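You operate a simulated robot arm through the tools that you are given. There is no shell and no other tool. Be economical: measure what you need, move in short steps, check, and stop when the job is done.

You run a simulated robot arm. Do the job below in one go: nothing can be reset, and whatever is moved stays where it is left.

TASK
Lay the pad from the bolted drawer in the green crate and push the crate into the yellow frame.
Fine: drawer shut and bolt locked again.
Where things are to end (x, y in the base frame): green crate within 25 mm of [570, 350].

The check looks at the end state, three seconds after you hand in, the way a careful person would. Anything else that was tipped, shoved, dropped, spilled or broken makes it a failure.

THE ROBOT
A 7-joint arm with a fingered hand on a trunk, on a base that drives. Base frame: it is fixed to the floor where the robot stands at the start and does not move with it; the origin is under the middle of the robot, x ahead of it, y to its left, z up; the surface under the hand at the start is at about z = 760. Units: mm, rad, N and s.
With the tool pointing down near the work surface it reaches from about 200 to 660 mm from the robot's upright axis, wherever it stands. Its first joint turns from -2.007 to 2.007 rad. Places, roughly: blue roll (37x12x12 cm) [500, -200, 800]; crate green [600, 200, 800]; green crate (40x26x12 cm) [600, 200, 800]; grey bolt [400, 0, 600]; grey drawer [600, -200, 600]. Payload 3.1 kg.
The tool frame sits at the grasp point between the pads (the TCP): z along the fingers, y along the line on which they close. The tips reach 22 mm beyond it. The gripper opens to 112 mm. The gripper's body begins 60 mm behind the TCP. The gripper is a hand of 3 fingers: y runs from the thumb to the fingers, the wrist lies at [0, 0, -218] in the tool frame.
Orientation is told as [roll, pitch, yaw] about the base's x, y, z axes, in that order, counted from this pose: with the fingers straight down and closing along the base's y, the tool's x points along the base's -x, its y along +y and its z along -z.

THE INTERFACE
- The arm moves only by the tool apply_moves. Its argument "steps" is a list of rows, each a list of 6 numbers: the shift along the tool's x, y, z in units of 250 mm (1.0 is 250 mm), then the turn, a rotation vector about the tool's x, y, z in units of 180 degrees (1.0 is 180 degrees). In form: [[dx, dy, dz, wx, wy, wz], ...]. A call has 1 to 8 rows; each row is the pose to reach, as a shift and turn from the pose commanded when the call began, along the tool's axes at that moment. A call with a number of a shift or a turn outside -1 to 1 is refused whole. Rows are played at 5 a second. More than 50 mm and 0.15 rad between two rows, and nothing of the call is played. A pose out of reach is approached as far as the arm can. The call stops where the force on the tool passes 40 N (or 10 N more than at its start, if that is more) or the arm is blocked; 0.2 s more then pass. In this call time passes only in rows, and 0.2 s behind the last. The reply holds the time, the measured pose of the TCP, the force on the tool along the base axes, the opening and the grip force, in the units named above and with some noise, with the torque about the TCP (base axes, N m) and any sound that the robot's microphone picked up.
- Cameras (640 x 400 px; columns grow to the right, rows downward): "scene" is now at [7.5, 140.1, 1526.9]; the picture's right is [-0.22, -0.98, 0.00], its down [-0.84, 0.19, -0.51] and it looks along [0.49, -0.11, -0.86] (base axes); focal length 261 px, centre (320, 200). "wrist" rides on the gripper at [66, 3, -80] in the tool frame; the picture's right is [-0.05, 1.00, 0.00], its down [-0.77, -0.04, -0.64] and it looks along [-0.64, -0.03, 0.77] (tool axes); focal length 275 px, centre (320, 200). There is no depth. A picture from a camera that has moved, and an enlarged one, comes with that camera's place and axes in the base frame and with its lens.
- get_image(camera): a new picture of that camera. It takes no simulated time.
- raise_lower(by): slides the trunk up (or, below 0, down) by that many mm; the arm and the scene camera ride with it, the base frame stays. It gives what a move gives, with no picture.
- base_move(legs): drives the robot by 1 to 6 legs, each [ahead, left, turn to the left] in mm, mm and rad, along the robot's own axes; the way and the turn of a leg run together, so that a leg with both is an arc; at most 1500 mm and 3.142 rad a leg. The arm and the cameras ride along, it lands a little off, and it stops where it bumps. It gives what a move gives.
- move_fingers(finger1, finger2, thumb_bend): sets how far each is bent, from 0 (flat) to 1 (curled in); at 0.3 the hand is open as for a grip, at 0.7 the pads meet at the TCP. One left out holds its place. A second passes; each finger stops where it meets its share of the squeeze, and holds until it gets a number again. It is the only way to open and close the hand. It gives what a move gives, with no picture; readings hold the bend of each and the force on the fingers (four entries, about 0 where the hand has none), thumb and palm.
- head_to(pan, tilt): turns the head with the scene camera to pan (to the left, within 2.705 rad either way) and tilt (down, from -0.506 to 1.204), counted from straight ahead of the robot. It gives what a move gives.
- inspect(camera, box): a new picture of the part [left, top, right, bottom] of that camera's present view, enlarged. It takes no simulated time.
- close_job(): hands the job in; it is judged then, once.

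Work in short steps. Places have to be worked out from the pictures, the camera data and where the tool is seen: move nearer, look again, correct. Check each grasp and each placing, and mend what went wrong. You have 120 turns and 82 pictures in all, those below and enlarged ones among them. Open the gripper and draw the arm clear of the work before you hand the job in, unless the task says otherwise; then end with one line.

The tools are called as a command line: name --pt "numbers of a row" for each row, then --argument value for the rest, lists and objects as JSON in quotes. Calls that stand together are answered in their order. apply_moves: Moves the arm, as the interface text tells. Its arguments: {"type":"object","properties":{"steps":{"type":"array","items":{"type":"array","items":{"type":"number"}}}},"required":["steps"]} The other tools are called the same way: raise_lower (by) slides the trunk up or down; move_fingers (finger1, finger2, thumb_bend) moves the fingers one by one; base_move (legs) drives the base; head_to (pan, tilt) turns the head that bears the scene camera; get_image (camera) takes a picture; inspect (camera, box) takes an enlarged picture of a part of a camera's view; close_job () hands the job in.

At the start:

```text
t: 0.0
tcp_pos: [399.6, 135.5, 1027.1]
tool_rot: [0.001, 0.001, 0.0]
force: [0.7, -0.5, 1.4]
wrist_torque: [0.02, -0.01, 0.0]
width: 111.9
finger_force: 0.1
shape: jaw
bend: [0.3, 0.3, 0.3]
finger forces: [0.0, 0.0, 0.1, 0.0, 0.0, 0.0]
trunk travel left (down, up): [-675.0, 315.0]
robot x, y, heading: [1.1, -2.5, -0.0]
head pan, tilt: [-0.218, 1.042]
```

scene: 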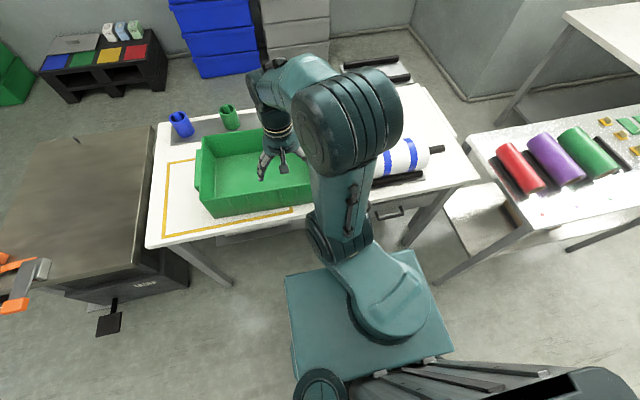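
wrist: 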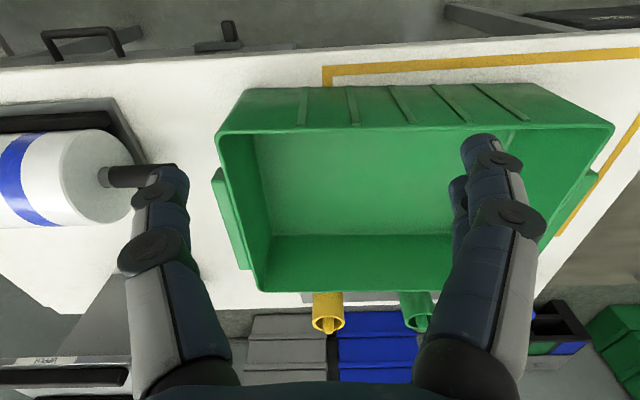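

The drawer handle and bolt look to be at the front edge of the table, right of the arm. I take closer views of them.

inspect --camera "wrist" --box '[0, 0, 320, 200]'

inspect --camera "scene" --box '[320, 120, 480, 240]'

```text
2.00 times, centred on (160, 100) of wrist
camera zoom: at [330.4, 139.0, 1107.5], right [0.05, 1.0, 0.0], down [0.77, -0.04, 0.64], along [0.64, -0.03, -0.77], focal length 551 px, centre (640, 400)
```

zoom: 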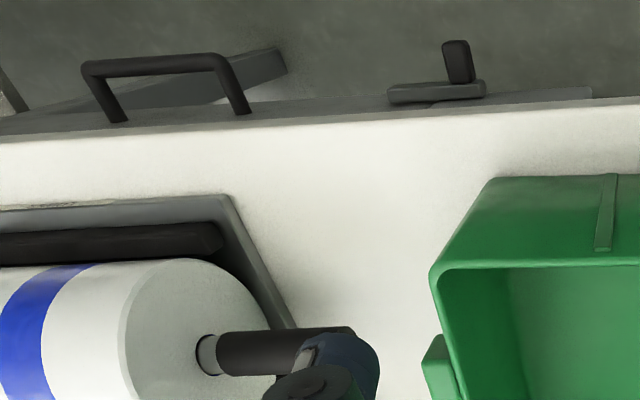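

```text
3.33 times, centred on (400, 180) of scene
camera zoom: at [7.5, 140.1, 1526.9], right [-0.22, -0.98, 0.0], down [-0.84, 0.19, -0.51], along [0.49, -0.11, -0.86], focal length 870 px, centre (53, 267)
```

zoom: 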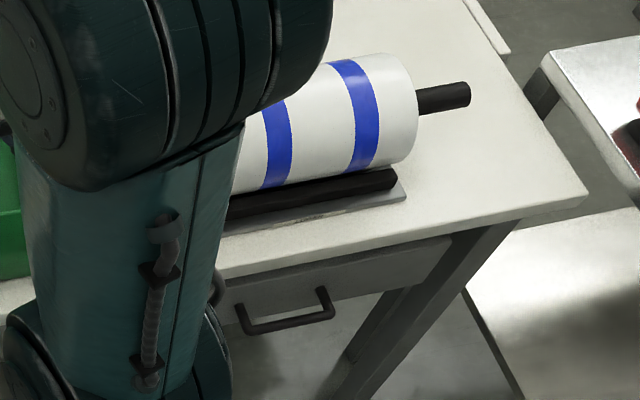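

I look behind before backing away, to have the room for the drawer.

head_to --pan 2.7 --tilt 0.7

get_image --camera "scene"

head_to --pan -0.2 --tilt 0.8

```text
t: 2.5
tcp_pos: [397.5, 136.0, 1026.7]
tool_rot: [0.0, 0.0, -0.001]
force: [0.7, -0.6, -0.8]
wrist_torque: [0.01, 0.03, 0.0]
width: 111.8
finger_force: 0.0
shape: jaw
bend: [0.3, 0.3, 0.3]
finger forces: [0.1, 0.2, 0.0, 0.0, 0.0, 0.0]
trunk travel left (down, up): [-675.0, 315.0]
robot x, y, heading: [1.6, 1.0, -0.002]
head pan, tilt: [2.7, 0.7]
```

```text
77 pictures are left
camera scene: at [-134.7, 191.0, 1553.1], right [0.43, 0.9, 0.0], down [0.58, -0.28, -0.76], along [-0.69, 0.33, -0.64], focal length 261 px, centre (320, 200)
```

scene: 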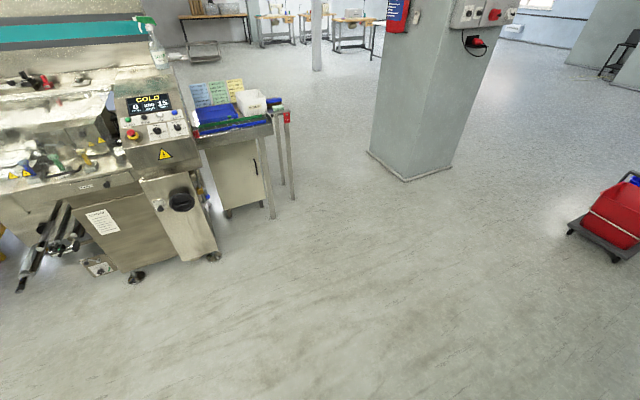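

```text
t: 5.1
tcp_pos: [398.0, 136.3, 1027.6]
tool_rot: [-0.001, -0.001, 0.001]
force: [0.5, 0.1, 0.9]
wrist_torque: [0.01, 0.01, 0.0]
width: 112.0
finger_force: 0.1
shape: jaw
bend: [0.3, 0.3, 0.3]
finger forces: [0.0, 0.0, 0.0, 0.0, 0.0, 0.0]
trunk travel left (down, up): [-675.0, 315.0]
robot x, y, heading: [3.6, -0.5, 0.004]
head pan, tilt: [-0.201, 0.799]
```

The floor behind is clear. I back off 500 mm and look at the table front.

base_move --legs '[[-500, 0, 0]]'

get_image --camera "scene"

get_image --camera "wrist"

```text
t: 8.0
tcp_pos: [-96.1, 135.4, 1026.7]
tool_rot: [-0.001, 0.0, -0.004]
force: [-1.4, -0.4, 0.3]
wrist_torque: [-0.01, 0.0, 0.0]
width: 111.8
finger_force: 0.1
shape: jaw
bend: [0.3, 0.3, 0.3]
finger forces: [0.0, 0.0, 0.0, 0.0, 0.0, 0.0]
trunk travel left (down, up): [-675.0, 315.0]
robot x, y, heading: [-495.3, 2.0, -0.004]
head pan, tilt: [-0.201, 0.799]
```

```text
76 pictures are left
camera scene: at [-473.2, 139.5, 1544.9], right [-0.2, -0.98, 0.0], down [-0.7, 0.15, -0.7], along [0.68, -0.14, -0.72], focal length 261 px, centre (320, 200)
```

scene: 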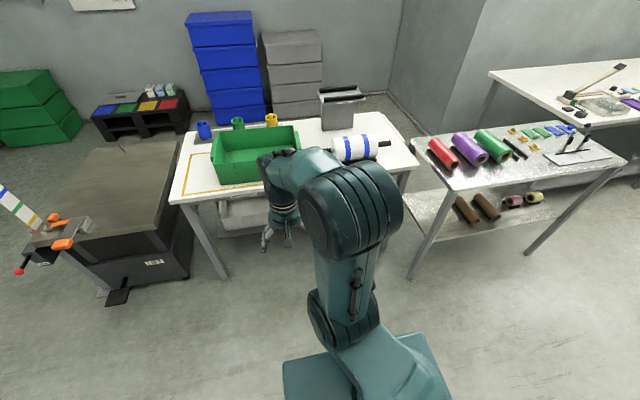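

```text
75 pictures are left
camera wrist: at [-163.8, 138.6, 1107.7], right [0.05, 1.0, 0.0], down [0.77, -0.04, 0.64], along [0.64, -0.03, -0.77], focal length 275 px, centre (320, 200)
```

wrist: 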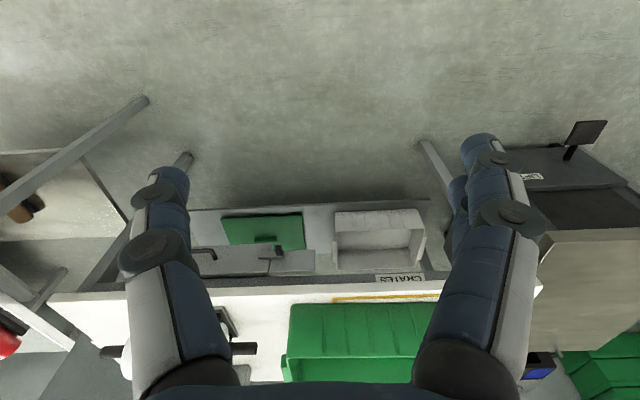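

The drawer is right at the front in the wrist view; enlarge.

inspect --camera "wrist" --box '[180, 190, 340, 290]'

inspect --camera "wrist" --box '[280, 190, 440, 290]'

```text
4.00 times, centred on (260, 240) of wrist
camera zoom: at [-163.8, 138.6, 1107.7], right [0.05, 1.0, 0.0], down [0.77, -0.04, 0.64], along [0.64, -0.03, -0.77], focal length 1101 px, centre (560, 40)
```

zoom: 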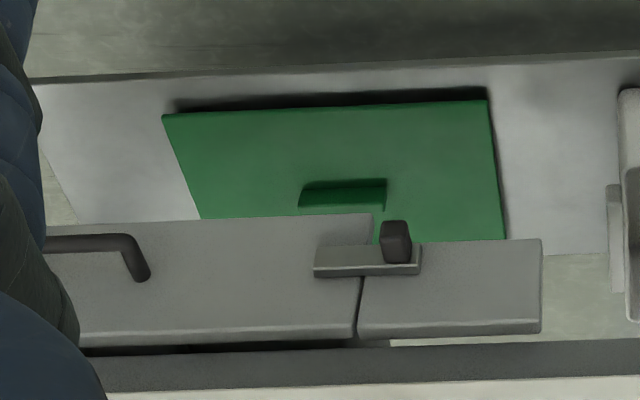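

```text
4.00 times, centred on (360, 240) of wrist
camera zoom: at [-163.8, 138.6, 1107.7], right [0.05, 1.0, 0.0], down [0.77, -0.04, 0.64], along [0.64, -0.03, -0.77], focal length 1101 px, centre (160, 40)
```

zoom: 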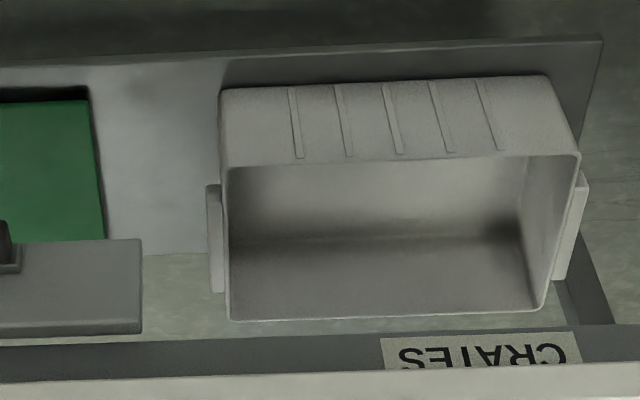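

The bolt bar bridges the gap between drawer front and fixed panel, knob near (391, 6, 645). I tip the hand to point forward, moving it ahead as I do.

apply_moves --pt "-0.15 0 0 0 -0.045 0" --pt "-0.3 0 0 0 -0.09 0" --pt "-0.45 0 0 0 -0.135 0" --pt "-0.6 0 0 0 -0.18 0" --pt "-0.75 0 0 0 -0.225 0" --pt "-0.9 0 0 0 -0.27 0" --pt "-1 0 0 0 -0.31 0"

apply_moves --pt "0 0 0 0 -0.045 0" --pt "0 0 0 0 -0.09 0" --pt "0 0 0 0 -0.135 0" --pt "0 0 0 0 -0.19 0"

get_image --camera "scene"

```text
t: 9.6
tcp_pos: [155.7, 132.5, 1024.8]
tool_rot: [0.008, -0.973, -0.006]
force: [0.3, -1.3, 0.2]
wrist_torque: [0.07, 0.01, 0.06]
width: 112.0
finger_force: 0.1
shape: jaw
bend: [0.3, 0.3, 0.3]
finger forces: [0.1, 0.0, 0.0, 0.0, 0.0, 0.0]
trunk travel left (down, up): [-675.0, 315.0]
robot x, y, heading: [-491.7, 4.6, -0.007]
head pan, tilt: [-0.201, 0.799]
```

```text
refused: row 4 steps farther than a row can; nothing moved
```

```text
72 pictures are left
camera scene: at [-472.6, 133.5, 1545.5], right [-0.2, -0.98, 0.0], down [-0.7, 0.15, -0.7], along [0.68, -0.14, -0.72], focal length 261 px, centre (320, 200)
```

scene: 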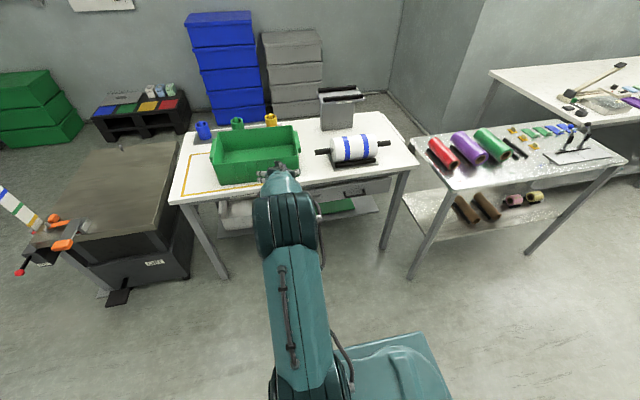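

I finish the turn and lower the trunk so the hand is at bolt height, still well in front of the table.

apply_moves --pt "0 0 0 0 -0.045 0" --pt "0 0 0 0 -0.09 0" --pt "0 0 0 0 -0.135 0" --pt "0 0 0 0 -0.175 0" --pt "0 0 0 0 -0.19 0"

raise_lower --by -375

get_image --camera "scene"

get_image --camera "wrist"

```text
t: 10.8
tcp_pos: [155.3, 134.9, 1026.5]
tool_rot: [-2.551, -1.568, 2.546]
force: [0.0, 0.1, -0.3]
wrist_torque: [0.01, -0.02, 0.01]
width: 111.9
finger_force: 0.1
shape: jaw
bend: [0.3, 0.3, 0.3]
finger forces: [0.0, 0.0, 0.1, 0.0, 0.0, 0.0]
out of reach, approached as far as the arm can: row 2
trunk travel left (down, up): [-675.0, 315.0]
robot x, y, heading: [-493.9, 1.4, -0.007]
head pan, tilt: [-0.201, 0.799]
```

```text
t: 14.4
tcp_pos: [155.5, 135.3, 651.4]
tool_rot: [-1.247, -1.57, 1.241]
force: [-0.3, 0.7, 0.2]
wrist_torque: [-0.04, -0.02, 0.02]
width: 112.0
finger_force: 0.1
shape: jaw
bend: [0.3, 0.3, 0.3]
finger forces: [0.0, 0.0, 0.1, 0.0, 0.1, 0.0]
trunk travel left (down, up): [-300.0, 690.0]
robot x, y, heading: [-493.6, 0.9, -0.001]
head pan, tilt: [-0.201, 0.799]
```

```text
71 pictures are left
camera scene: at [-472.7, 139.5, 1169.9], right [-0.2, -0.98, 0.0], down [-0.7, 0.15, -0.7], along [0.68, -0.14, -0.72], focal length 261 px, centre (320, 200)
```

scene: 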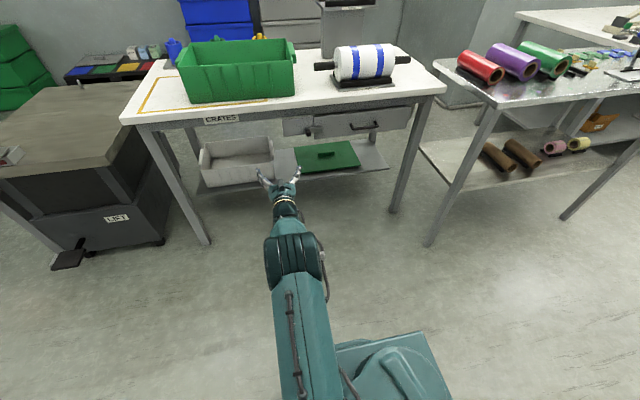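

```text
70 pictures are left
camera wrist: at [73.4, 137.5, 585.7], right [0.0, 1.0, 0.05], down [-0.64, -0.03, 0.77], along [0.77, -0.03, 0.64], focal length 275 px, centre (320, 200)
```

wrist: 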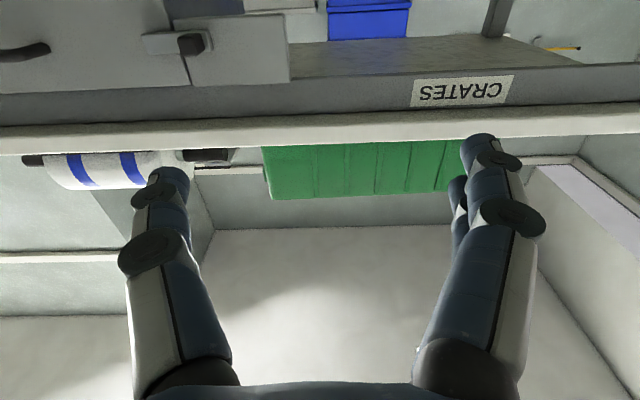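

The scene camera now sees the drawer; zoom on the bolt in both views.

inspect --camera "scene" --box '[270, 85, 430, 185]'

inspect --camera "wrist" --box '[100, 0, 340, 150]'

```text
4.00 times, centred on (350, 135) of scene
camera zoom: at [-472.7, 139.5, 1169.9], right [-0.2, -0.98, 0.0], down [-0.7, 0.15, -0.7], along [0.68, -0.14, -0.72], focal length 1044 px, centre (200, 460)
```

zoom: 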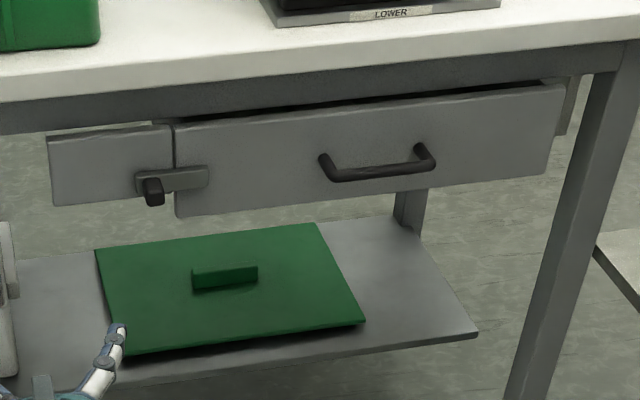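

```text
2.67 times, centred on (220, 75) of wrist
camera zoom: at [73.4, 137.5, 585.7], right [0.0, 1.0, 0.05], down [-0.64, -0.03, 0.77], along [0.77, -0.03, 0.64], focal length 734 px, centre (587, 533)
```

zoom: 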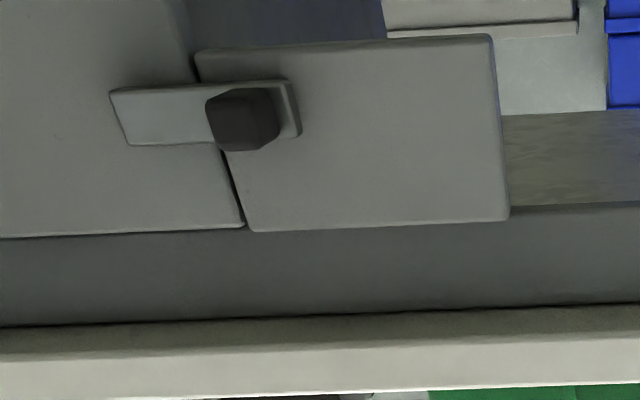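

The bolt sits on a plate left of the drawer and slides left (+y), by about 40 mm. I drive 150 mm ahead, then set the hand level with the knob (y 4, z 640) and narrow the fingers.

base_move --legs '[[150, 0, 0]]'

apply_moves --pt "0 -0.17 0 0 0 0" --pt "0.01 -0.34 0 0 0 0" --pt "0.03 -0.5 0 0 0 0" --pt "0.044 -0.525 0 0 0 0"

move_fingers --finger1 0.5 --finger2 0.5 --thumb_bend 0.5

get_image --camera "wrist"

get_image --camera "scene"

```text
t: 15.8
tcp_pos: [306.0, 134.8, 650.5]
tool_rot: [-0.85, -1.571, 0.846]
force: [0.1, 0.4, -0.7]
wrist_torque: [-0.01, 0.0, 0.01]
width: 111.9
finger_force: 0.1
shape: jaw
bend: [0.3, 0.3, 0.3]
finger forces: [0.0, 0.0, 0.1, 0.1, 0.0, 0.0]
trunk travel left (down, up): [-300.0, 690.0]
robot x, y, heading: [-341.7, -1.7, -0.006]
head pan, tilt: [-0.201, 0.799]
```

```text
t: 16.8
tcp_pos: [305.0, 3.5, 640.9]
tool_rot: [1.938, -1.571, -1.941]
force: [-0.2, 0.3, -0.2]
wrist_torque: [0.0, 0.0, 0.03]
width: 111.9
finger_force: 0.1
shape: jaw
bend: [0.3, 0.3, 0.3]
finger forces: [0.1, 0.0, 0.0, 0.1, 0.1, 0.1]
trunk travel left (down, up): [-300.0, 690.0]
robot x, y, heading: [-345.3, 0.4, -0.007]
head pan, tilt: [-0.201, 0.799]
```

```text
t: 17.8
tcp_pos: [305.8, 4.5, 640.8]
tool_rot: [-0.92, -1.57, 0.915]
force: [0.4, -0.3, -0.8]
wrist_torque: [0.02, 0.04, 0.01]
width: 55.7
finger_force: 0.1
shape: fingers
bend: [0.5, 0.5, 0.5]
finger forces: [0.1, 0.0, 0.0, 0.0, 0.0, 0.1]
trunk travel left (down, up): [-300.0, 690.0]
robot x, y, heading: [-345.0, 1.5, -0.002]
head pan, tilt: [-0.201, 0.799]
```

```text
67 pictures are left
camera wrist: at [222.6, 6.7, 575.4], right [0.0, 1.0, 0.05], down [-0.64, -0.03, 0.77], along [0.77, -0.03, 0.64], focal length 275 px, centre (320, 200)
```

wrist: 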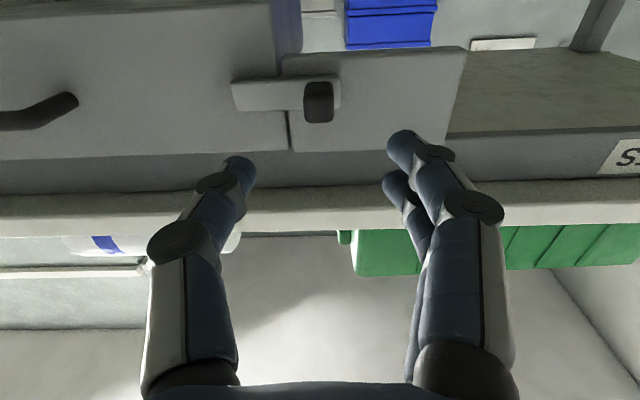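

```text
66 pictures are left
camera scene: at [-322.7, 138.9, 1169.9], right [-0.2, -0.98, 0.0], down [-0.7, 0.15, -0.7], along [0.68, -0.14, -0.72], focal length 261 px, centre (320, 200)
```

scene: 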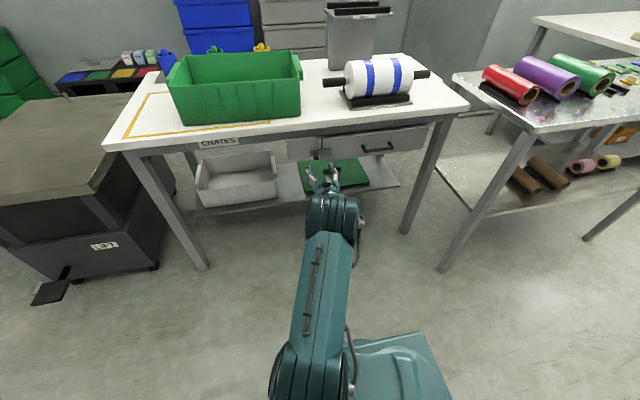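

Knob tip triangulates to about (387, 3, 636). I advance so the fingertips straddle it.

apply_moves --pt "0.016 0 0.1 0 0 0" --pt "0.016 0 0.2 0 0 0" --pt "0.016 0 0.25 0 0 0" --pt "0.016 0 0.29 0 0 0"

get_image --camera "wrist"

```text
t: 18.8
tcp_pos: [377.2, 2.8, 637.1]
tool_rot: [0.439, -1.569, -0.443]
force: [-2.2, -0.8, -0.7]
wrist_torque: [0.06, 0.02, -0.09]
width: 55.8
finger_force: 0.5
shape: fingers
bend: [0.5, 0.5, 0.5]
finger forces: [0.0, 0.0, 0.0, 0.0, 2.1, 0.1]
trunk travel left (down, up): [-300.0, 690.0]
robot x, y, heading: [-344.9, 3.6, -0.0]
head pan, tilt: [-0.201, 0.799]
```

```text
65 pictures are left
camera wrist: at [295.1, 6.6, 570.5], right [0.0, 1.0, 0.05], down [-0.64, -0.03, 0.77], along [0.77, -0.03, 0.63], focal length 275 px, centre (320, 200)
```

wrist: 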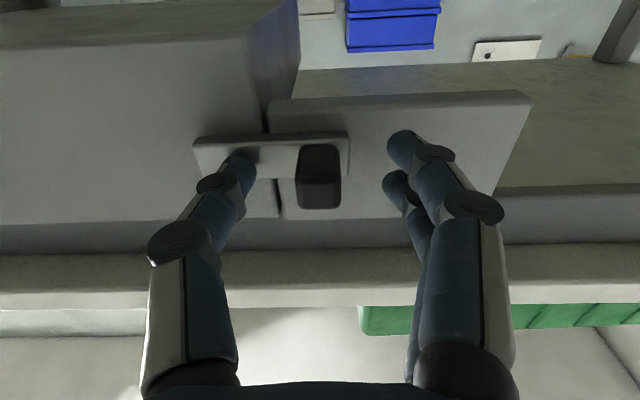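

Thumb touches the bolt bar lightly; I back off 3 mm and slide left so the thumb pushes the knob.

apply_moves --pt "0 0 -0.012 0 0 0" --pt "0 0.08 -0.012 0 0 0" --pt "0 0.16 -0.012 0 0 0" --pt "0 0.2 -0.012 0 0 0" --pt "0 0.24 -0.012 0 0 0" --pt "0 0.26 -0.012 0 0 0"

get_image --camera "wrist"

```text
t: 20.2
tcp_pos: [376.3, 65.8, 636.6]
tool_rot: [1.969, -1.568, -1.978]
force: [-0.2, -5.9, 0.7]
wrist_torque: [-0.05, 0.01, -0.1]
width: 61.8
finger_force: 3.0
shape: fingers
bend: [0.5, 0.5, 0.48]
finger forces: [0.0, 0.0, 0.0, 0.0, 6.1, 0.0]
trunk travel left (down, up): [-300.0, 690.0]
robot x, y, heading: [-346.0, 0.5, -0.001]
head pan, tilt: [-0.201, 0.799]
```

```text
64 pictures are left
camera wrist: at [293.1, 68.7, 571.2], right [0.01, 1.0, 0.05], down [-0.64, -0.03, 0.77], along [0.77, -0.04, 0.64], focal length 275 px, centre (320, 200)
```

wrist: 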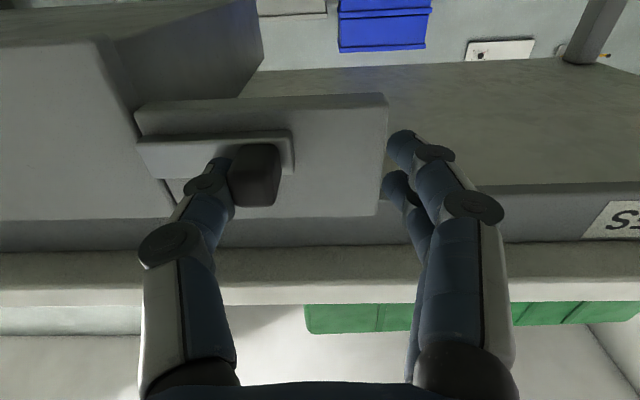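

The bolt has slid about 35 mm, its end is just about at the gap; push 14 mm more.

apply_moves --pt "0 0.03 0 0 0 0" --pt "0 0.06 0 0 0 0"

inspect --camera "wrist" --box '[80, 60, 400, 260]'

```text
t: 20.8
tcp_pos: [375.1, 76.8, 637.0]
tool_rot: [1.948, -1.57, -1.957]
force: [-2.1, -17.8, 2.0]
wrist_torque: [-0.11, 0.01, -0.15]
width: 73.1
finger_force: 7.9
shape: fingers
bend: [0.5, 0.5, 0.44]
finger forces: [0.0, 0.1, 0.0, 0.1, 15.6, 0.0]
trunk travel left (down, up): [-300.0, 690.0]
robot x, y, heading: [-347.3, 0.5, -0.003]
head pan, tilt: [-0.201, 0.799]
```

```text
2.00 times, centred on (240, 160) of wrist
camera zoom: at [292.3, 81.2, 570.5], right [0.01, 1.0, 0.05], down [-0.64, -0.03, 0.77], along [0.77, -0.04, 0.64], focal length 551 px, centre (480, 280)
```

zoom: 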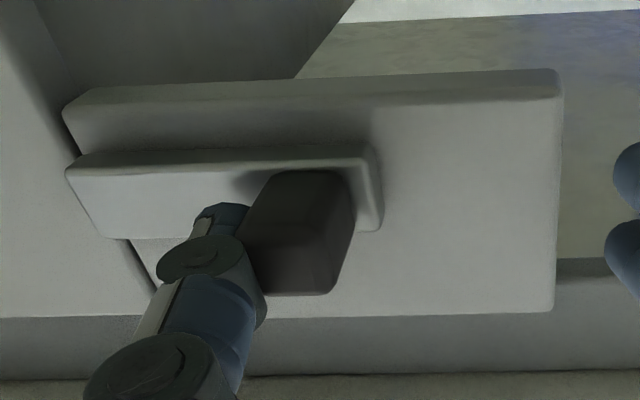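

The bolt has reached its stop, open. I retract 60 mm, and start toward the handle at about (378, -215, 640) while rolling the hand 90°.

apply_moves --pt "0 -0.05 -0.05 0 0 0" --pt "0 -0.06 -0.2 0 0 0" --pt "0 -0.1 -0.28 0 0 0.03" --pt "0 -0.25 -0.28 0 0 0.075" --pt "0 -0.4 -0.28 0 0 0.12" --pt "0 -0.55 -0.28 0 0 0.165" --pt "0 -0.7 -0.28 0 0 0.21" --pt "0 -0.85 -0.28 0 0 0.25"

apply_moves --pt "0 0 0 0 0 0.045" --pt "0 0 0 0 0 0.09" --pt "0 0 0 0 0 0.135" --pt "0 0 0 0 0 0.18" --pt "0 0 0 0 0 0.22" --pt "0 0 0 0 0 0.25"

get_image --camera "wrist"

inspect --camera "scene" --box '[240, 80, 480, 230]'

```text
t: 22.6
tcp_pos: [305.0, -130.9, 635.9]
tool_rot: [1.57, -0.783, -1.575]
force: [0.3, -0.5, 0.1]
wrist_torque: [-0.06, 0.01, 0.03]
width: 55.4
finger_force: 0.1
shape: fingers
bend: [0.5, 0.5, 0.5]
finger forces: [0.1, 0.0, 0.0, 0.0, 0.0, 0.0]
trunk travel left (down, up): [-300.0, 690.0]
robot x, y, heading: [-343.0, -0.9, -0.002]
head pan, tilt: [-0.201, 0.799]
```

```text
t: 24.0
tcp_pos: [304.4, -129.4, 636.3]
tool_rot: [1.572, 0.002, -1.574]
force: [0.4, -0.8, 0.5]
wrist_torque: [-0.03, 0.0, 0.01]
width: 55.7
finger_force: 0.1
shape: fingers
bend: [0.5, 0.5, 0.5]
finger forces: [0.0, 0.0, 0.0, 0.0, 0.0, 0.1]
trunk travel left (down, up): [-300.0, 690.0]
robot x, y, heading: [-343.8, -0.2, 0.0]
head pan, tilt: [-0.201, 0.799]
```

```text
62 pictures are left
camera wrist: at [222.3, -63.2, 640.5], right [0.0, -0.05, 1.0], down [-0.64, -0.77, -0.04], along [0.77, -0.64, -0.03], focal length 275 px, centre (320, 200)
```

wrist: 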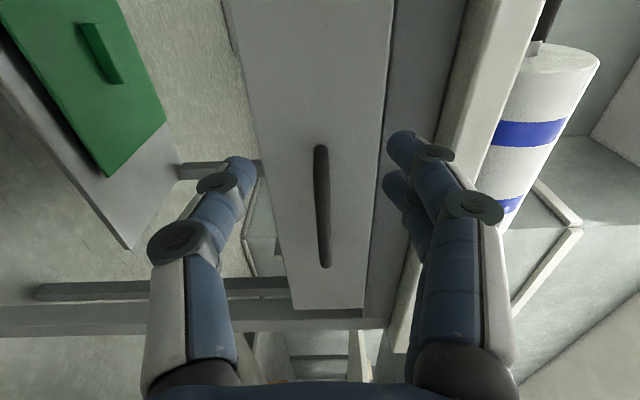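

```text
2.67 times, centred on (360, 155) of scene
camera zoom: at [-322.7, 138.8, 1169.9], right [-0.2, -0.98, 0.0], down [-0.7, 0.15, -0.7], along [0.68, -0.14, -0.72], focal length 696 px, centre (213, 320)
```

zoom: 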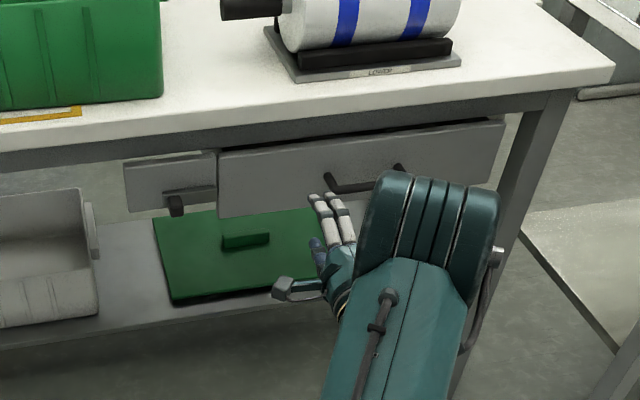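

Handle bar: y −150…−266, x≈371, z≈637. I line up at y −207 and advance to x≈366.

apply_moves --pt "-0.15 0 0 0 0 0" --pt "-0.31 0.004 0 0 0 0" --pt "-0.31 0.004 0.12 0 0 0" --pt "-0.31 0.004 0.2 0 0 0" --pt "-0.31 0.004 0.25 0 0 0"

get_image --camera "wrist"

```text
t: 25.2
tcp_pos: [367.9, -208.6, 638.1]
tool_rot: [1.571, 0.001, -1.576]
force: [-0.5, 0.2, 1.6]
wrist_torque: [0.01, -0.01, 0.0]
width: 55.7
finger_force: 0.1
shape: fingers
bend: [0.5, 0.5, 0.5]
finger forces: [0.0, 0.0, 0.0, 0.0, 0.1, 0.0]
trunk travel left (down, up): [-300.0, 690.0]
robot x, y, heading: [-347.7, -1.1, -0.001]
head pan, tilt: [-0.201, 0.799]
```

```text
60 pictures are left
camera wrist: at [285.2, -141.5, 641.8], right [0.0, -0.05, 1.0], down [-0.64, -0.77, -0.04], along [0.77, -0.64, -0.03], focal length 275 px, centre (320, 200)
```

wrist: 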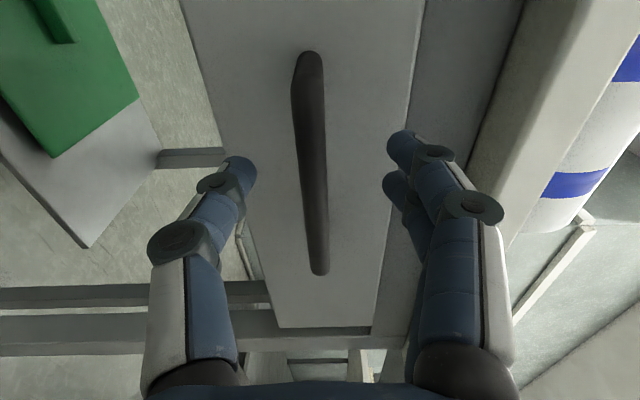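

The bar lies between thumb and fingers. Close on it.

move_fingers --finger1 0.72 --finger2 0.72 --thumb_bend 0.72

get_image --camera "wrist"

```text
t: 26.2
tcp_pos: [367.1, -206.5, 638.0]
tool_rot: [1.569, 0.001, -1.575]
force: [1.8, -1.0, -1.6]
wrist_torque: [-0.04, 0.03, -0.01]
width: 9.2
finger_force: 6.0
shape: fingers
bend: [0.7, 0.7, 0.68]
finger forces: [2.5, 2.4, 0.0, 0.0, 7.0, 0.0]
trunk travel left (down, up): [-300.0, 690.0]
robot x, y, heading: [-344.2, 0.5, -0.003]
head pan, tilt: [-0.201, 0.799]
```

```text
59 pictures are left
camera wrist: at [285.3, -141.3, 641.3], right [0.0, -0.05, 1.0], down [-0.64, -0.77, -0.04], along [0.77, -0.64, -0.03], focal length 275 px, centre (320, 200)
```

wrist: 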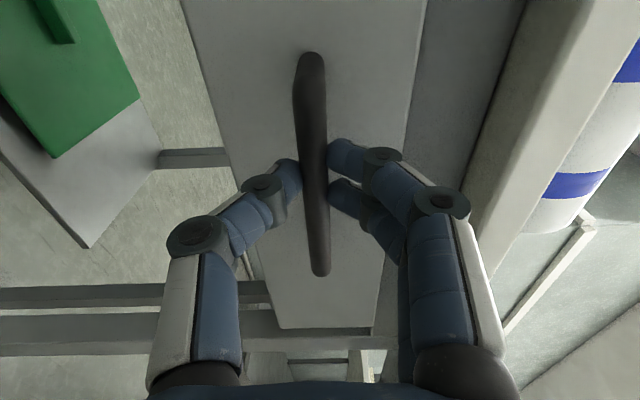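

Gripped lightly; I squeeze a bit more and pull back 40 mm with the arm to test.

move_fingers --finger1 0.9 --finger2 0.9 --thumb_bend 0.9

apply_moves --pt "0 0 -0.04 0 0 0" --pt "0 0 -0.08 0 0 0" --pt "0 0 -0.12 0 0 0" --pt "0 0 -0.16 0 0 0"

get_image --camera "wrist"

```text
t: 27.2
tcp_pos: [367.1, -207.9, 636.6]
tool_rot: [1.569, 0.001, -1.575]
force: [0.1, -0.8, -1.6]
wrist_torque: [0.02, 0.08, -0.01]
width: 7.2
finger_force: 27.3
shape: fingers
bend: [0.75, 0.75, 0.69]
finger forces: [12.7, 12.8, 0.1, 0.0, 28.5, 0.0]
trunk travel left (down, up): [-300.0, 690.0]
robot x, y, heading: [-348.0, -3.3, -0.006]
head pan, tilt: [-0.201, 0.799]
```

```text
t: 28.2
tcp_pos: [326.2, -207.3, 637.3]
tool_rot: [1.571, -0.001, -1.574]
force: [1.0, -3.1, -2.2]
wrist_torque: [-0.02, 0.05, -0.03]
width: 7.2
finger_force: 27.1
shape: fingers
bend: [0.75, 0.75, 0.69]
finger forces: [12.7, 12.9, 0.0, 0.0, 28.2, 0.0]
trunk travel left (down, up): [-300.0, 690.0]
robot x, y, heading: [-348.7, -0.8, -0.008]
head pan, tilt: [-0.201, 0.799]
```

```text
58 pictures are left
camera wrist: at [244.1, -141.4, 641.2], right [0.0, -0.05, 1.0], down [-0.64, -0.77, -0.04], along [0.77, -0.64, -0.03], focal length 275 px, centre (320, 200)
```

wrist: 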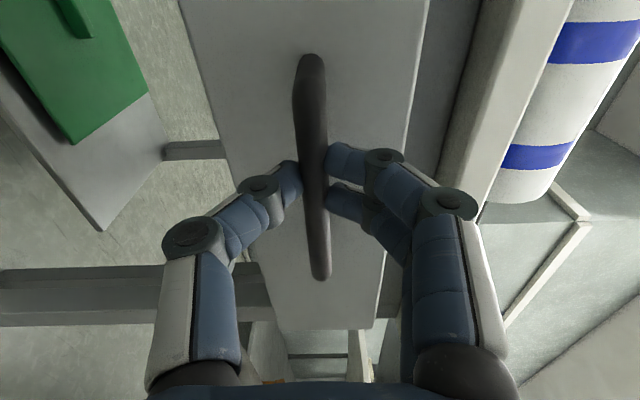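

The drawer follows freely. Pull 120 mm more and look inside.

apply_moves --pt "0 0 -0.08 0 0 0" --pt "0 0 -0.16 0 0 0" --pt "0 0 -0.24 0 0 0" --pt "0 0 -0.32 0 0 0" --pt "0 0 -0.4 0 0 0" --pt "0 0 -0.48 0 0 0"

get_image --camera "scene"

```text
t: 29.6
tcp_pos: [206.1, -208.7, 636.4]
tool_rot: [1.573, 0.0, -1.577]
force: [-0.6, -8.7, 2.4]
wrist_torque: [-0.04, -0.05, -0.13]
width: 6.9
finger_force: 27.6
shape: fingers
bend: [0.75, 0.75, 0.7]
finger forces: [14.0, 14.2, 0.1, 0.0, 26.2, 0.0]
trunk travel left (down, up): [-300.0, 690.0]
robot x, y, heading: [-344.8, 0.5, -0.003]
head pan, tilt: [-0.201, 0.799]
```

```text
57 pictures are left
camera scene: at [-322.7, 137.7, 1170.0], right [-0.2, -0.98, 0.0], down [-0.7, 0.15, -0.7], along [0.68, -0.14, -0.72], focal length 261 px, centre (320, 200)
```

scene: 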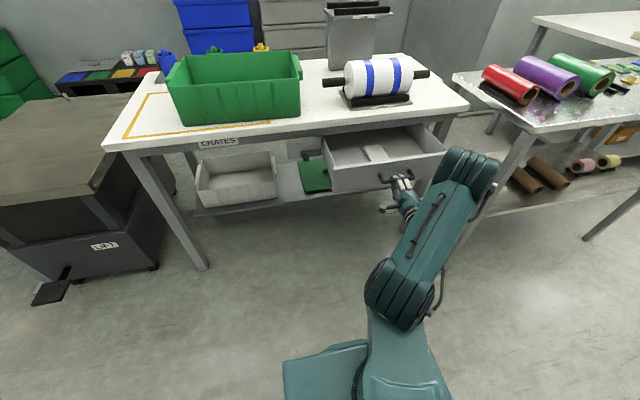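

inspect --camera "scene" --box '[310, 110, 470, 210]'

```text
4.00 times, centred on (390, 160) of scene
camera zoom: at [-322.7, 137.7, 1170.0], right [-0.2, -0.98, 0.0], down [-0.7, 0.15, -0.7], along [0.68, -0.14, -0.72], focal length 1044 px, centre (40, 360)
```

zoom: 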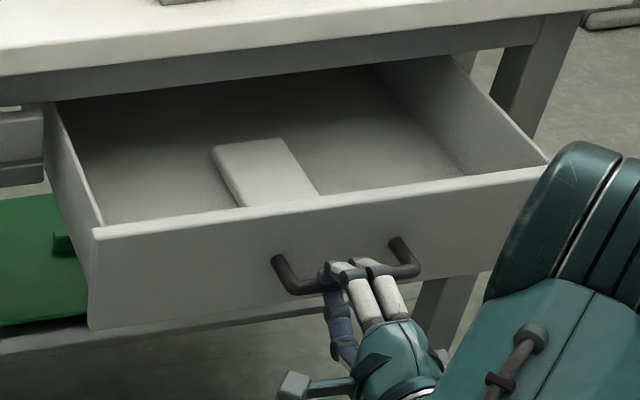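

The pad lies in the drawer, roughly x 350–380, y −205. I pull 50 mm more for room from the table edge, watching the force.

apply_moves --pt "0 0 -0.05 0 0 0" --pt "0 0 -0.1 0 0 0" --pt "0 0 -0.15 0 0 0" --pt "0 0 -0.2 0 0 0"

inspect --camera "scene" --box '[310, 110, 470, 210]'

```text
t: 30.6
tcp_pos: [156.0, -206.8, 635.6]
tool_rot: [1.569, 0.003, -1.577]
force: [0.8, -15.8, -0.2]
wrist_torque: [0.0, 0.01, -0.25]
width: 6.9
finger_force: 26.6
shape: fingers
bend: [0.75, 0.75, 0.71]
finger forces: [13.5, 13.7, 0.0, 0.0, 26.3, 0.1]
trunk travel left (down, up): [-300.0, 690.0]
robot x, y, heading: [-344.9, -0.0, -0.005]
head pan, tilt: [-0.201, 0.799]
```

```text
4.00 times, centred on (390, 160) of scene
camera zoom: at [-322.6, 136.8, 1170.0], right [-0.2, -0.98, 0.0], down [-0.7, 0.15, -0.7], along [0.68, -0.14, -0.72], focal length 1044 px, centre (40, 360)
```

zoom: 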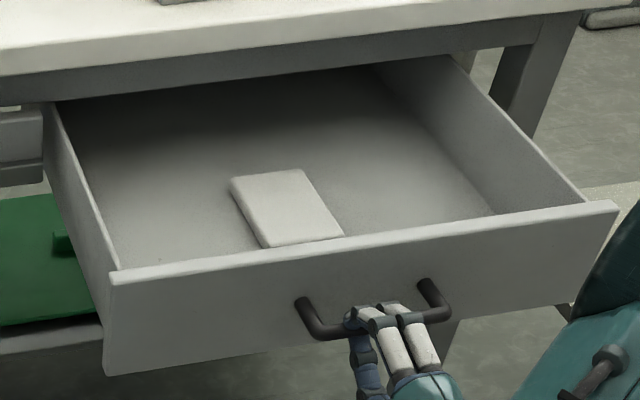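

Drawer is open ~210 mm; pad is about 97×68 mm centred near (332, −212), top z≈620. I release the handle, back off, and raise.

move_fingers --finger1 0.4 --finger2 0.4 --thumb_bend 0.4

base_move --legs '[[-100, 0, 0]]'

raise_lower --by 375

get_image --camera "scene"

```text
t: 31.6
tcp_pos: [156.1, -206.1, 636.9]
tool_rot: [1.57, 0.001, -1.575]
force: [-0.6, 0.0, 0.1]
wrist_torque: [-0.02, -0.01, 0.01]
width: 83.0
finger_force: 0.1
shape: fingers
bend: [0.4, 0.4, 0.4]
finger forces: [0.0, 0.0, 0.0, 0.1, 0.1, 0.0]
trunk travel left (down, up): [-300.0, 690.0]
robot x, y, heading: [-344.7, -1.3, -0.003]
head pan, tilt: [-0.201, 0.799]
```

```text
t: 32.7
tcp_pos: [59.1, -205.9, 636.8]
tool_rot: [1.571, -0.001, -1.574]
force: [0.5, 0.1, 0.0]
wrist_torque: [-0.01, 0.01, -0.04]
width: 83.0
finger_force: 0.0
shape: fingers
bend: [0.4, 0.4, 0.4]
finger forces: [0.1, 0.0, 0.1, 0.0, 0.0, 0.0]
trunk travel left (down, up): [-300.0, 690.0]
robot x, y, heading: [-438.8, 1.1, -0.009]
head pan, tilt: [-0.201, 0.799]
```

```text
t: 36.4
tcp_pos: [58.5, -205.9, 1010.5]
tool_rot: [1.571, 0.001, -1.574]
force: [-0.2, 0.5, 0.1]
wrist_torque: [-0.04, 0.02, -0.03]
width: 83.3
finger_force: 0.1
shape: fingers
bend: [0.4, 0.4, 0.4]
finger forces: [0.0, 0.0, 0.1, 0.0, 0.0, 0.1]
trunk travel left (down, up): [-675.0, 315.0]
robot x, y, heading: [-442.1, 1.4, -0.003]
head pan, tilt: [-0.201, 0.799]
```

```text
54 pictures are left
camera scene: at [-420.4, 139.0, 1544.8], right [-0.2, -0.98, 0.0], down [-0.7, 0.14, -0.7], along [0.68, -0.14, -0.72], focal length 261 px, centre (320, 200)
```

scene: 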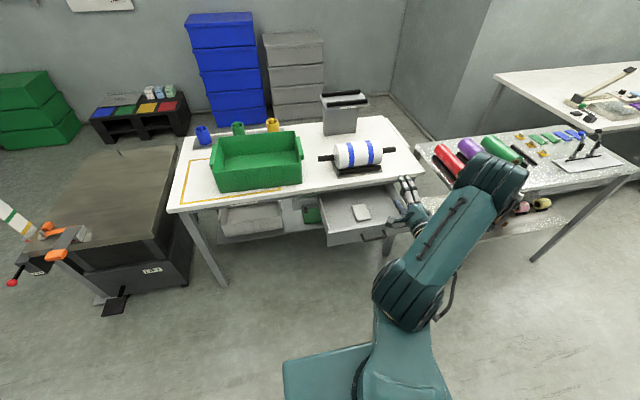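

I turn the hand back to pointing down in one combined 120° turn, well clear of everything.

apply_moves --pt "0 0 0 0.0274 0.0274 -0.0274" --pt "0 0 0 0.0548 0.0548 -0.0548" --pt "0 0 0 0.0822 0.0822 -0.0822" --pt "0 0 0 0.1096 0.1096 -0.1096" --pt "0 0 0 0.137 0.137 -0.137" --pt "0 0 0 0.1644 0.1644 -0.1644" --pt "0 0 0 0.1918 0.1918 -0.1918"

apply_moves --pt "0 0 0 0.0274 0.0274 -0.0274" --pt "0 0 0 0.0548 0.0548 -0.0548" --pt "0 0 0 0.0822 0.0822 -0.0822" --pt "0 0 0 0.1096 0.1096 -0.1096" --pt "0 0 0 0.137 0.137 -0.137" --pt "0 0 0 0.1644 0.1644 -0.1644" --pt "0 0 0 0.1918 0.1918 -0.1918" --pt "0 0 0 0.193 0.193 -0.193"

get_image --camera "wrist"

```text
t: 38.0
tcp_pos: [57.7, -205.4, 1011.7]
tool_rot: [0.785, -0.34, -0.789]
force: [0.3, 0.8, -0.2]
wrist_torque: [-0.01, 0.04, -0.02]
width: 83.6
finger_force: 0.0
shape: fingers
bend: [0.4, 0.4, 0.4]
finger forces: [0.1, 0.1, 0.0, 0.1, 0.0, 0.0]
trunk travel left (down, up): [-675.0, 315.0]
robot x, y, heading: [-442.2, -3.4, -0.003]
head pan, tilt: [-0.201, 0.799]
```

```text
t: 39.8
tcp_pos: [58.1, -205.1, 1011.0]
tool_rot: [0.191, -0.16, -0.194]
force: [0.1, 1.0, 0.4]
wrist_torque: [0.01, 0.0, 0.0]
width: 83.3
finger_force: 0.1
shape: fingers
bend: [0.4, 0.4, 0.4]
finger forces: [0.1, 0.0, 0.0, 0.1, 0.0, 0.0]
out of reach, approached as far as the arm can: row 6, 7, 8
trunk travel left (down, up): [-675.0, 315.0]
robot x, y, heading: [-442.7, -1.8, -0.002]
head pan, tilt: [-0.201, 0.799]
```

```text
53 pictures are left
camera wrist: at [-21.9, -202.9, 1081.3], right [0.21, 0.96, 0.2], down [0.62, -0.28, 0.73], along [0.76, -0.03, -0.65], focal length 275 px, centre (320, 200)
```

wrist: 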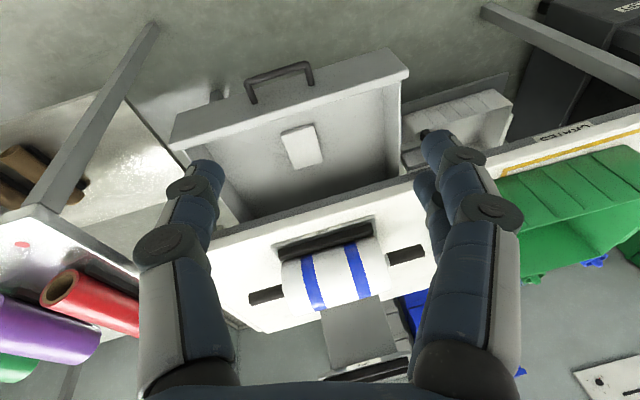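

The last bit of turn fell out of reach here; I draw the hand nearer the axis and see whether the turn completes.

apply_moves --pt "0.15 0.1 0 0 0 0" --pt "0.3 0.2 0 0 0 0" --pt "0.4 0.3 0 0 0 0"

```text
t: 40.5
tcp_pos: [-29.3, -109.8, 1011.2]
tool_rot: [0.191, -0.159, -0.195]
force: [0.1, 0.6, 0.3]
wrist_torque: [0.0, -0.02, 0.02]
width: 83.0
finger_force: 0.0
shape: fingers
bend: [0.4, 0.4, 0.4]
finger forces: [0.0, 0.0, 0.0, 0.0, 0.0, 0.0]
trunk travel left (down, up): [-675.0, 315.0]
robot x, y, heading: [-444.9, 0.6, -0.002]
head pan, tilt: [-0.201, 0.799]
```

apply_moves --pt "0 0 0 0.019 0.019 -0.019" --pt "0 0 0 0.038 0.038 -0.038" --pt "0 0 0 0.0565 0.0565 -0.0565"

```text
t: 41.4
tcp_pos: [-27.4, -112.0, 1010.3]
tool_rot: [0.193, -0.16, -0.195]
force: [-0.1, -0.6, -0.9]
wrist_torque: [-0.04, 0.05, 0.02]
width: 83.2
finger_force: 0.2
shape: fingers
bend: [0.4, 0.4, 0.4]
finger forces: [0.0, 0.1, 0.1, 0.1, 0.0, 0.0]
out of reach, approached as far as the arm can: row 1, 2, 3
trunk travel left (down, up): [-675.0, 315.0]
robot x, y, heading: [-441.0, 3.0, -0.004]
head pan, tilt: [-0.201, 0.799]
```

I test which part of the turn is limited: yaw alone, then tilt.

apply_moves --pt "0 0 0 0 0 -0.03" --pt "0 0 0 0 0 -0.06"

apply_moves --pt "0 0 0 0.03 0 0" --pt "0 0 0 0.06 0 0"

apply_moves --pt "0 0 0 0 0.025 0" --pt "0 0 0 0 0.05 0"

```text
t: 42.0
tcp_pos: [-26.7, -113.6, 1012.0]
tool_rot: [0.157, -0.193, -0.005]
force: [0.0, 1.0, 0.0]
wrist_torque: [0.01, 0.0, -0.02]
width: 83.3
finger_force: 0.0
shape: fingers
bend: [0.4, 0.4, 0.4]
finger forces: [0.0, 0.1, 0.0, 0.0, 0.1, 0.1]
trunk travel left (down, up): [-675.0, 315.0]
robot x, y, heading: [-441.5, -3.8, -0.006]
head pan, tilt: [-0.201, 0.799]
```

```text
t: 42.5
tcp_pos: [-41.0, -121.5, 1002.0]
tool_rot: [0.109, -0.198, -0.008]
force: [0.1, -0.8, 0.0]
wrist_torque: [0.01, -0.02, 0.0]
width: 83.4
finger_force: 0.0
shape: fingers
bend: [0.4, 0.4, 0.4]
finger forces: [0.0, 0.0, 0.0, 0.1, 0.0, 0.1]
out of reach, approached as far as the arm can: row 1, 2
trunk travel left (down, up): [-675.0, 315.0]
robot x, y, heading: [-442.9, 0.4, -0.004]
head pan, tilt: [-0.201, 0.799]
```

```text
t: 43.1
tcp_pos: [-41.1, -120.9, 1002.5]
tool_rot: [0.108, -0.199, -0.008]
force: [0.2, -0.2, 0.6]
wrist_torque: [0.03, 0.01, 0.0]
width: 83.2
finger_force: 0.1
shape: fingers
bend: [0.4, 0.4, 0.4]
finger forces: [0.1, 0.1, 0.0, 0.0, 0.0, 0.0]
out of reach, approached as far as the arm can: row 1, 2
trunk travel left (down, up): [-675.0, 315.0]
robot x, y, heading: [-442.6, 1.0, -0.006]
head pan, tilt: [-0.201, 0.799]
```

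Tilt is what's limited (elbow posture). I lower the hand 150 mm with the arm and go outward a bit, then try the tilt again.

apply_moves --pt "-0.05 0 0.15 0 0 0" --pt "-0.1 0 0.3 0 0 0" --pt "-0.15 0 0.45 0 0 0" --pt "-0.2 0 0.6 0 0 0"

apply_moves --pt "0 0 0 0.018 0.03 0" --pt "0 0 0 0.035 0.063 0"

get_image --camera "scene"

```text
t: 44.1
tcp_pos: [37.2, -105.0, 865.1]
tool_rot: [0.106, -0.198, -0.006]
force: [0.3, 0.3, 0.0]
wrist_torque: [0.0, 0.04, -0.01]
width: 83.4
finger_force: 0.0
shape: fingers
bend: [0.4, 0.4, 0.4]
finger forces: [0.0, 0.0, 0.1, 0.1, 0.0, 0.1]
trunk travel left (down, up): [-675.0, 315.0]
robot x, y, heading: [-443.0, -5.7, -0.001]
head pan, tilt: [-0.201, 0.799]
```

```text
t: 44.8
tcp_pos: [31.3, -104.1, 864.8]
tool_rot: [0.05, -0.105, 0.0]
force: [0.7, 0.2, 0.1]
wrist_torque: [0.01, -0.01, -0.06]
width: 83.4
finger_force: 0.1
shape: fingers
bend: [0.4, 0.4, 0.4]
finger forces: [0.0, 0.0, 0.0, 0.0, 0.1, 0.0]
out of reach, approached as far as the arm can: row 1, 2
trunk travel left (down, up): [-675.0, 315.0]
robot x, y, heading: [-441.5, 1.6, -0.001]
head pan, tilt: [-0.201, 0.799]
```

```text
52 pictures are left
camera scene: at [-420.9, 139.6, 1544.8], right [-0.2, -0.98, 0.0], down [-0.7, 0.14, -0.7], along [0.68, -0.14, -0.72], focal length 261 px, centre (320, 200)
```

scene: 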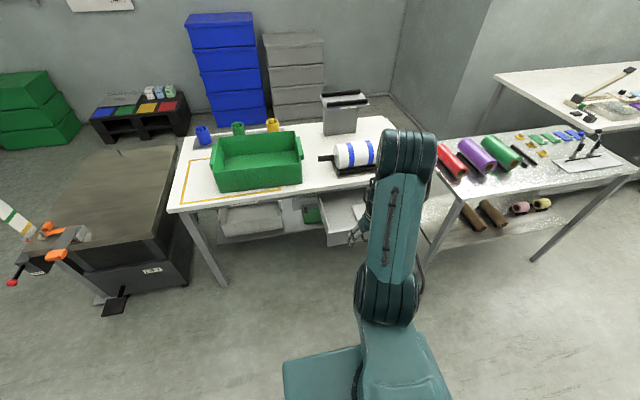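

Lower works; continue down 70 mm and finish the tilt.

apply_moves --pt "0 0 0.15 0 0 0" --pt "0 0 0.28 0 0 0" --pt "0 0 0.28 0.01 0.018 0" --pt "0 0 0.28 0.017 0.035 0"

get_image --camera "wrist"

```text
t: 45.8
tcp_pos: [45.2, -99.3, 796.5]
tool_rot: [0.023, -0.126, 0.003]
force: [0.4, -0.4, -0.7]
wrist_torque: [0.02, 0.02, 0.02]
width: 83.4
finger_force: 0.0
shape: fingers
bend: [0.4, 0.4, 0.4]
finger forces: [0.1, 0.1, 0.0, 0.0, 0.1, 0.1]
out of reach, approached as far as the arm can: row 3, 4
trunk travel left (down, up): [-675.0, 315.0]
robot x, y, heading: [-444.7, 0.1, 0.002]
head pan, tilt: [-0.201, 0.799]
```

```text
51 pictures are left
camera wrist: at [-32.3, -99.3, 869.2], right [0.04, 1.0, 0.03], down [0.69, -0.05, 0.73], along [0.73, -0.01, -0.69], focal length 275 px, centre (320, 200)
```

wrist: 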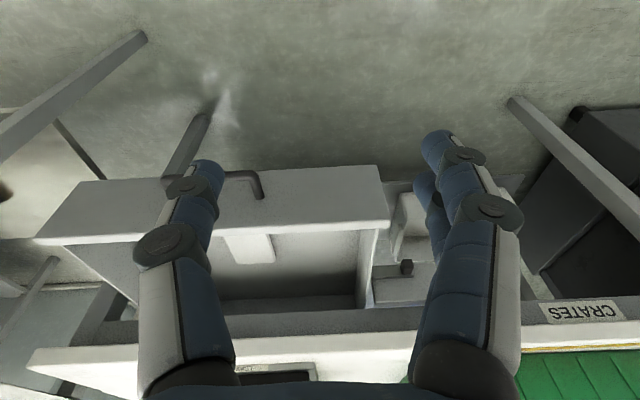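

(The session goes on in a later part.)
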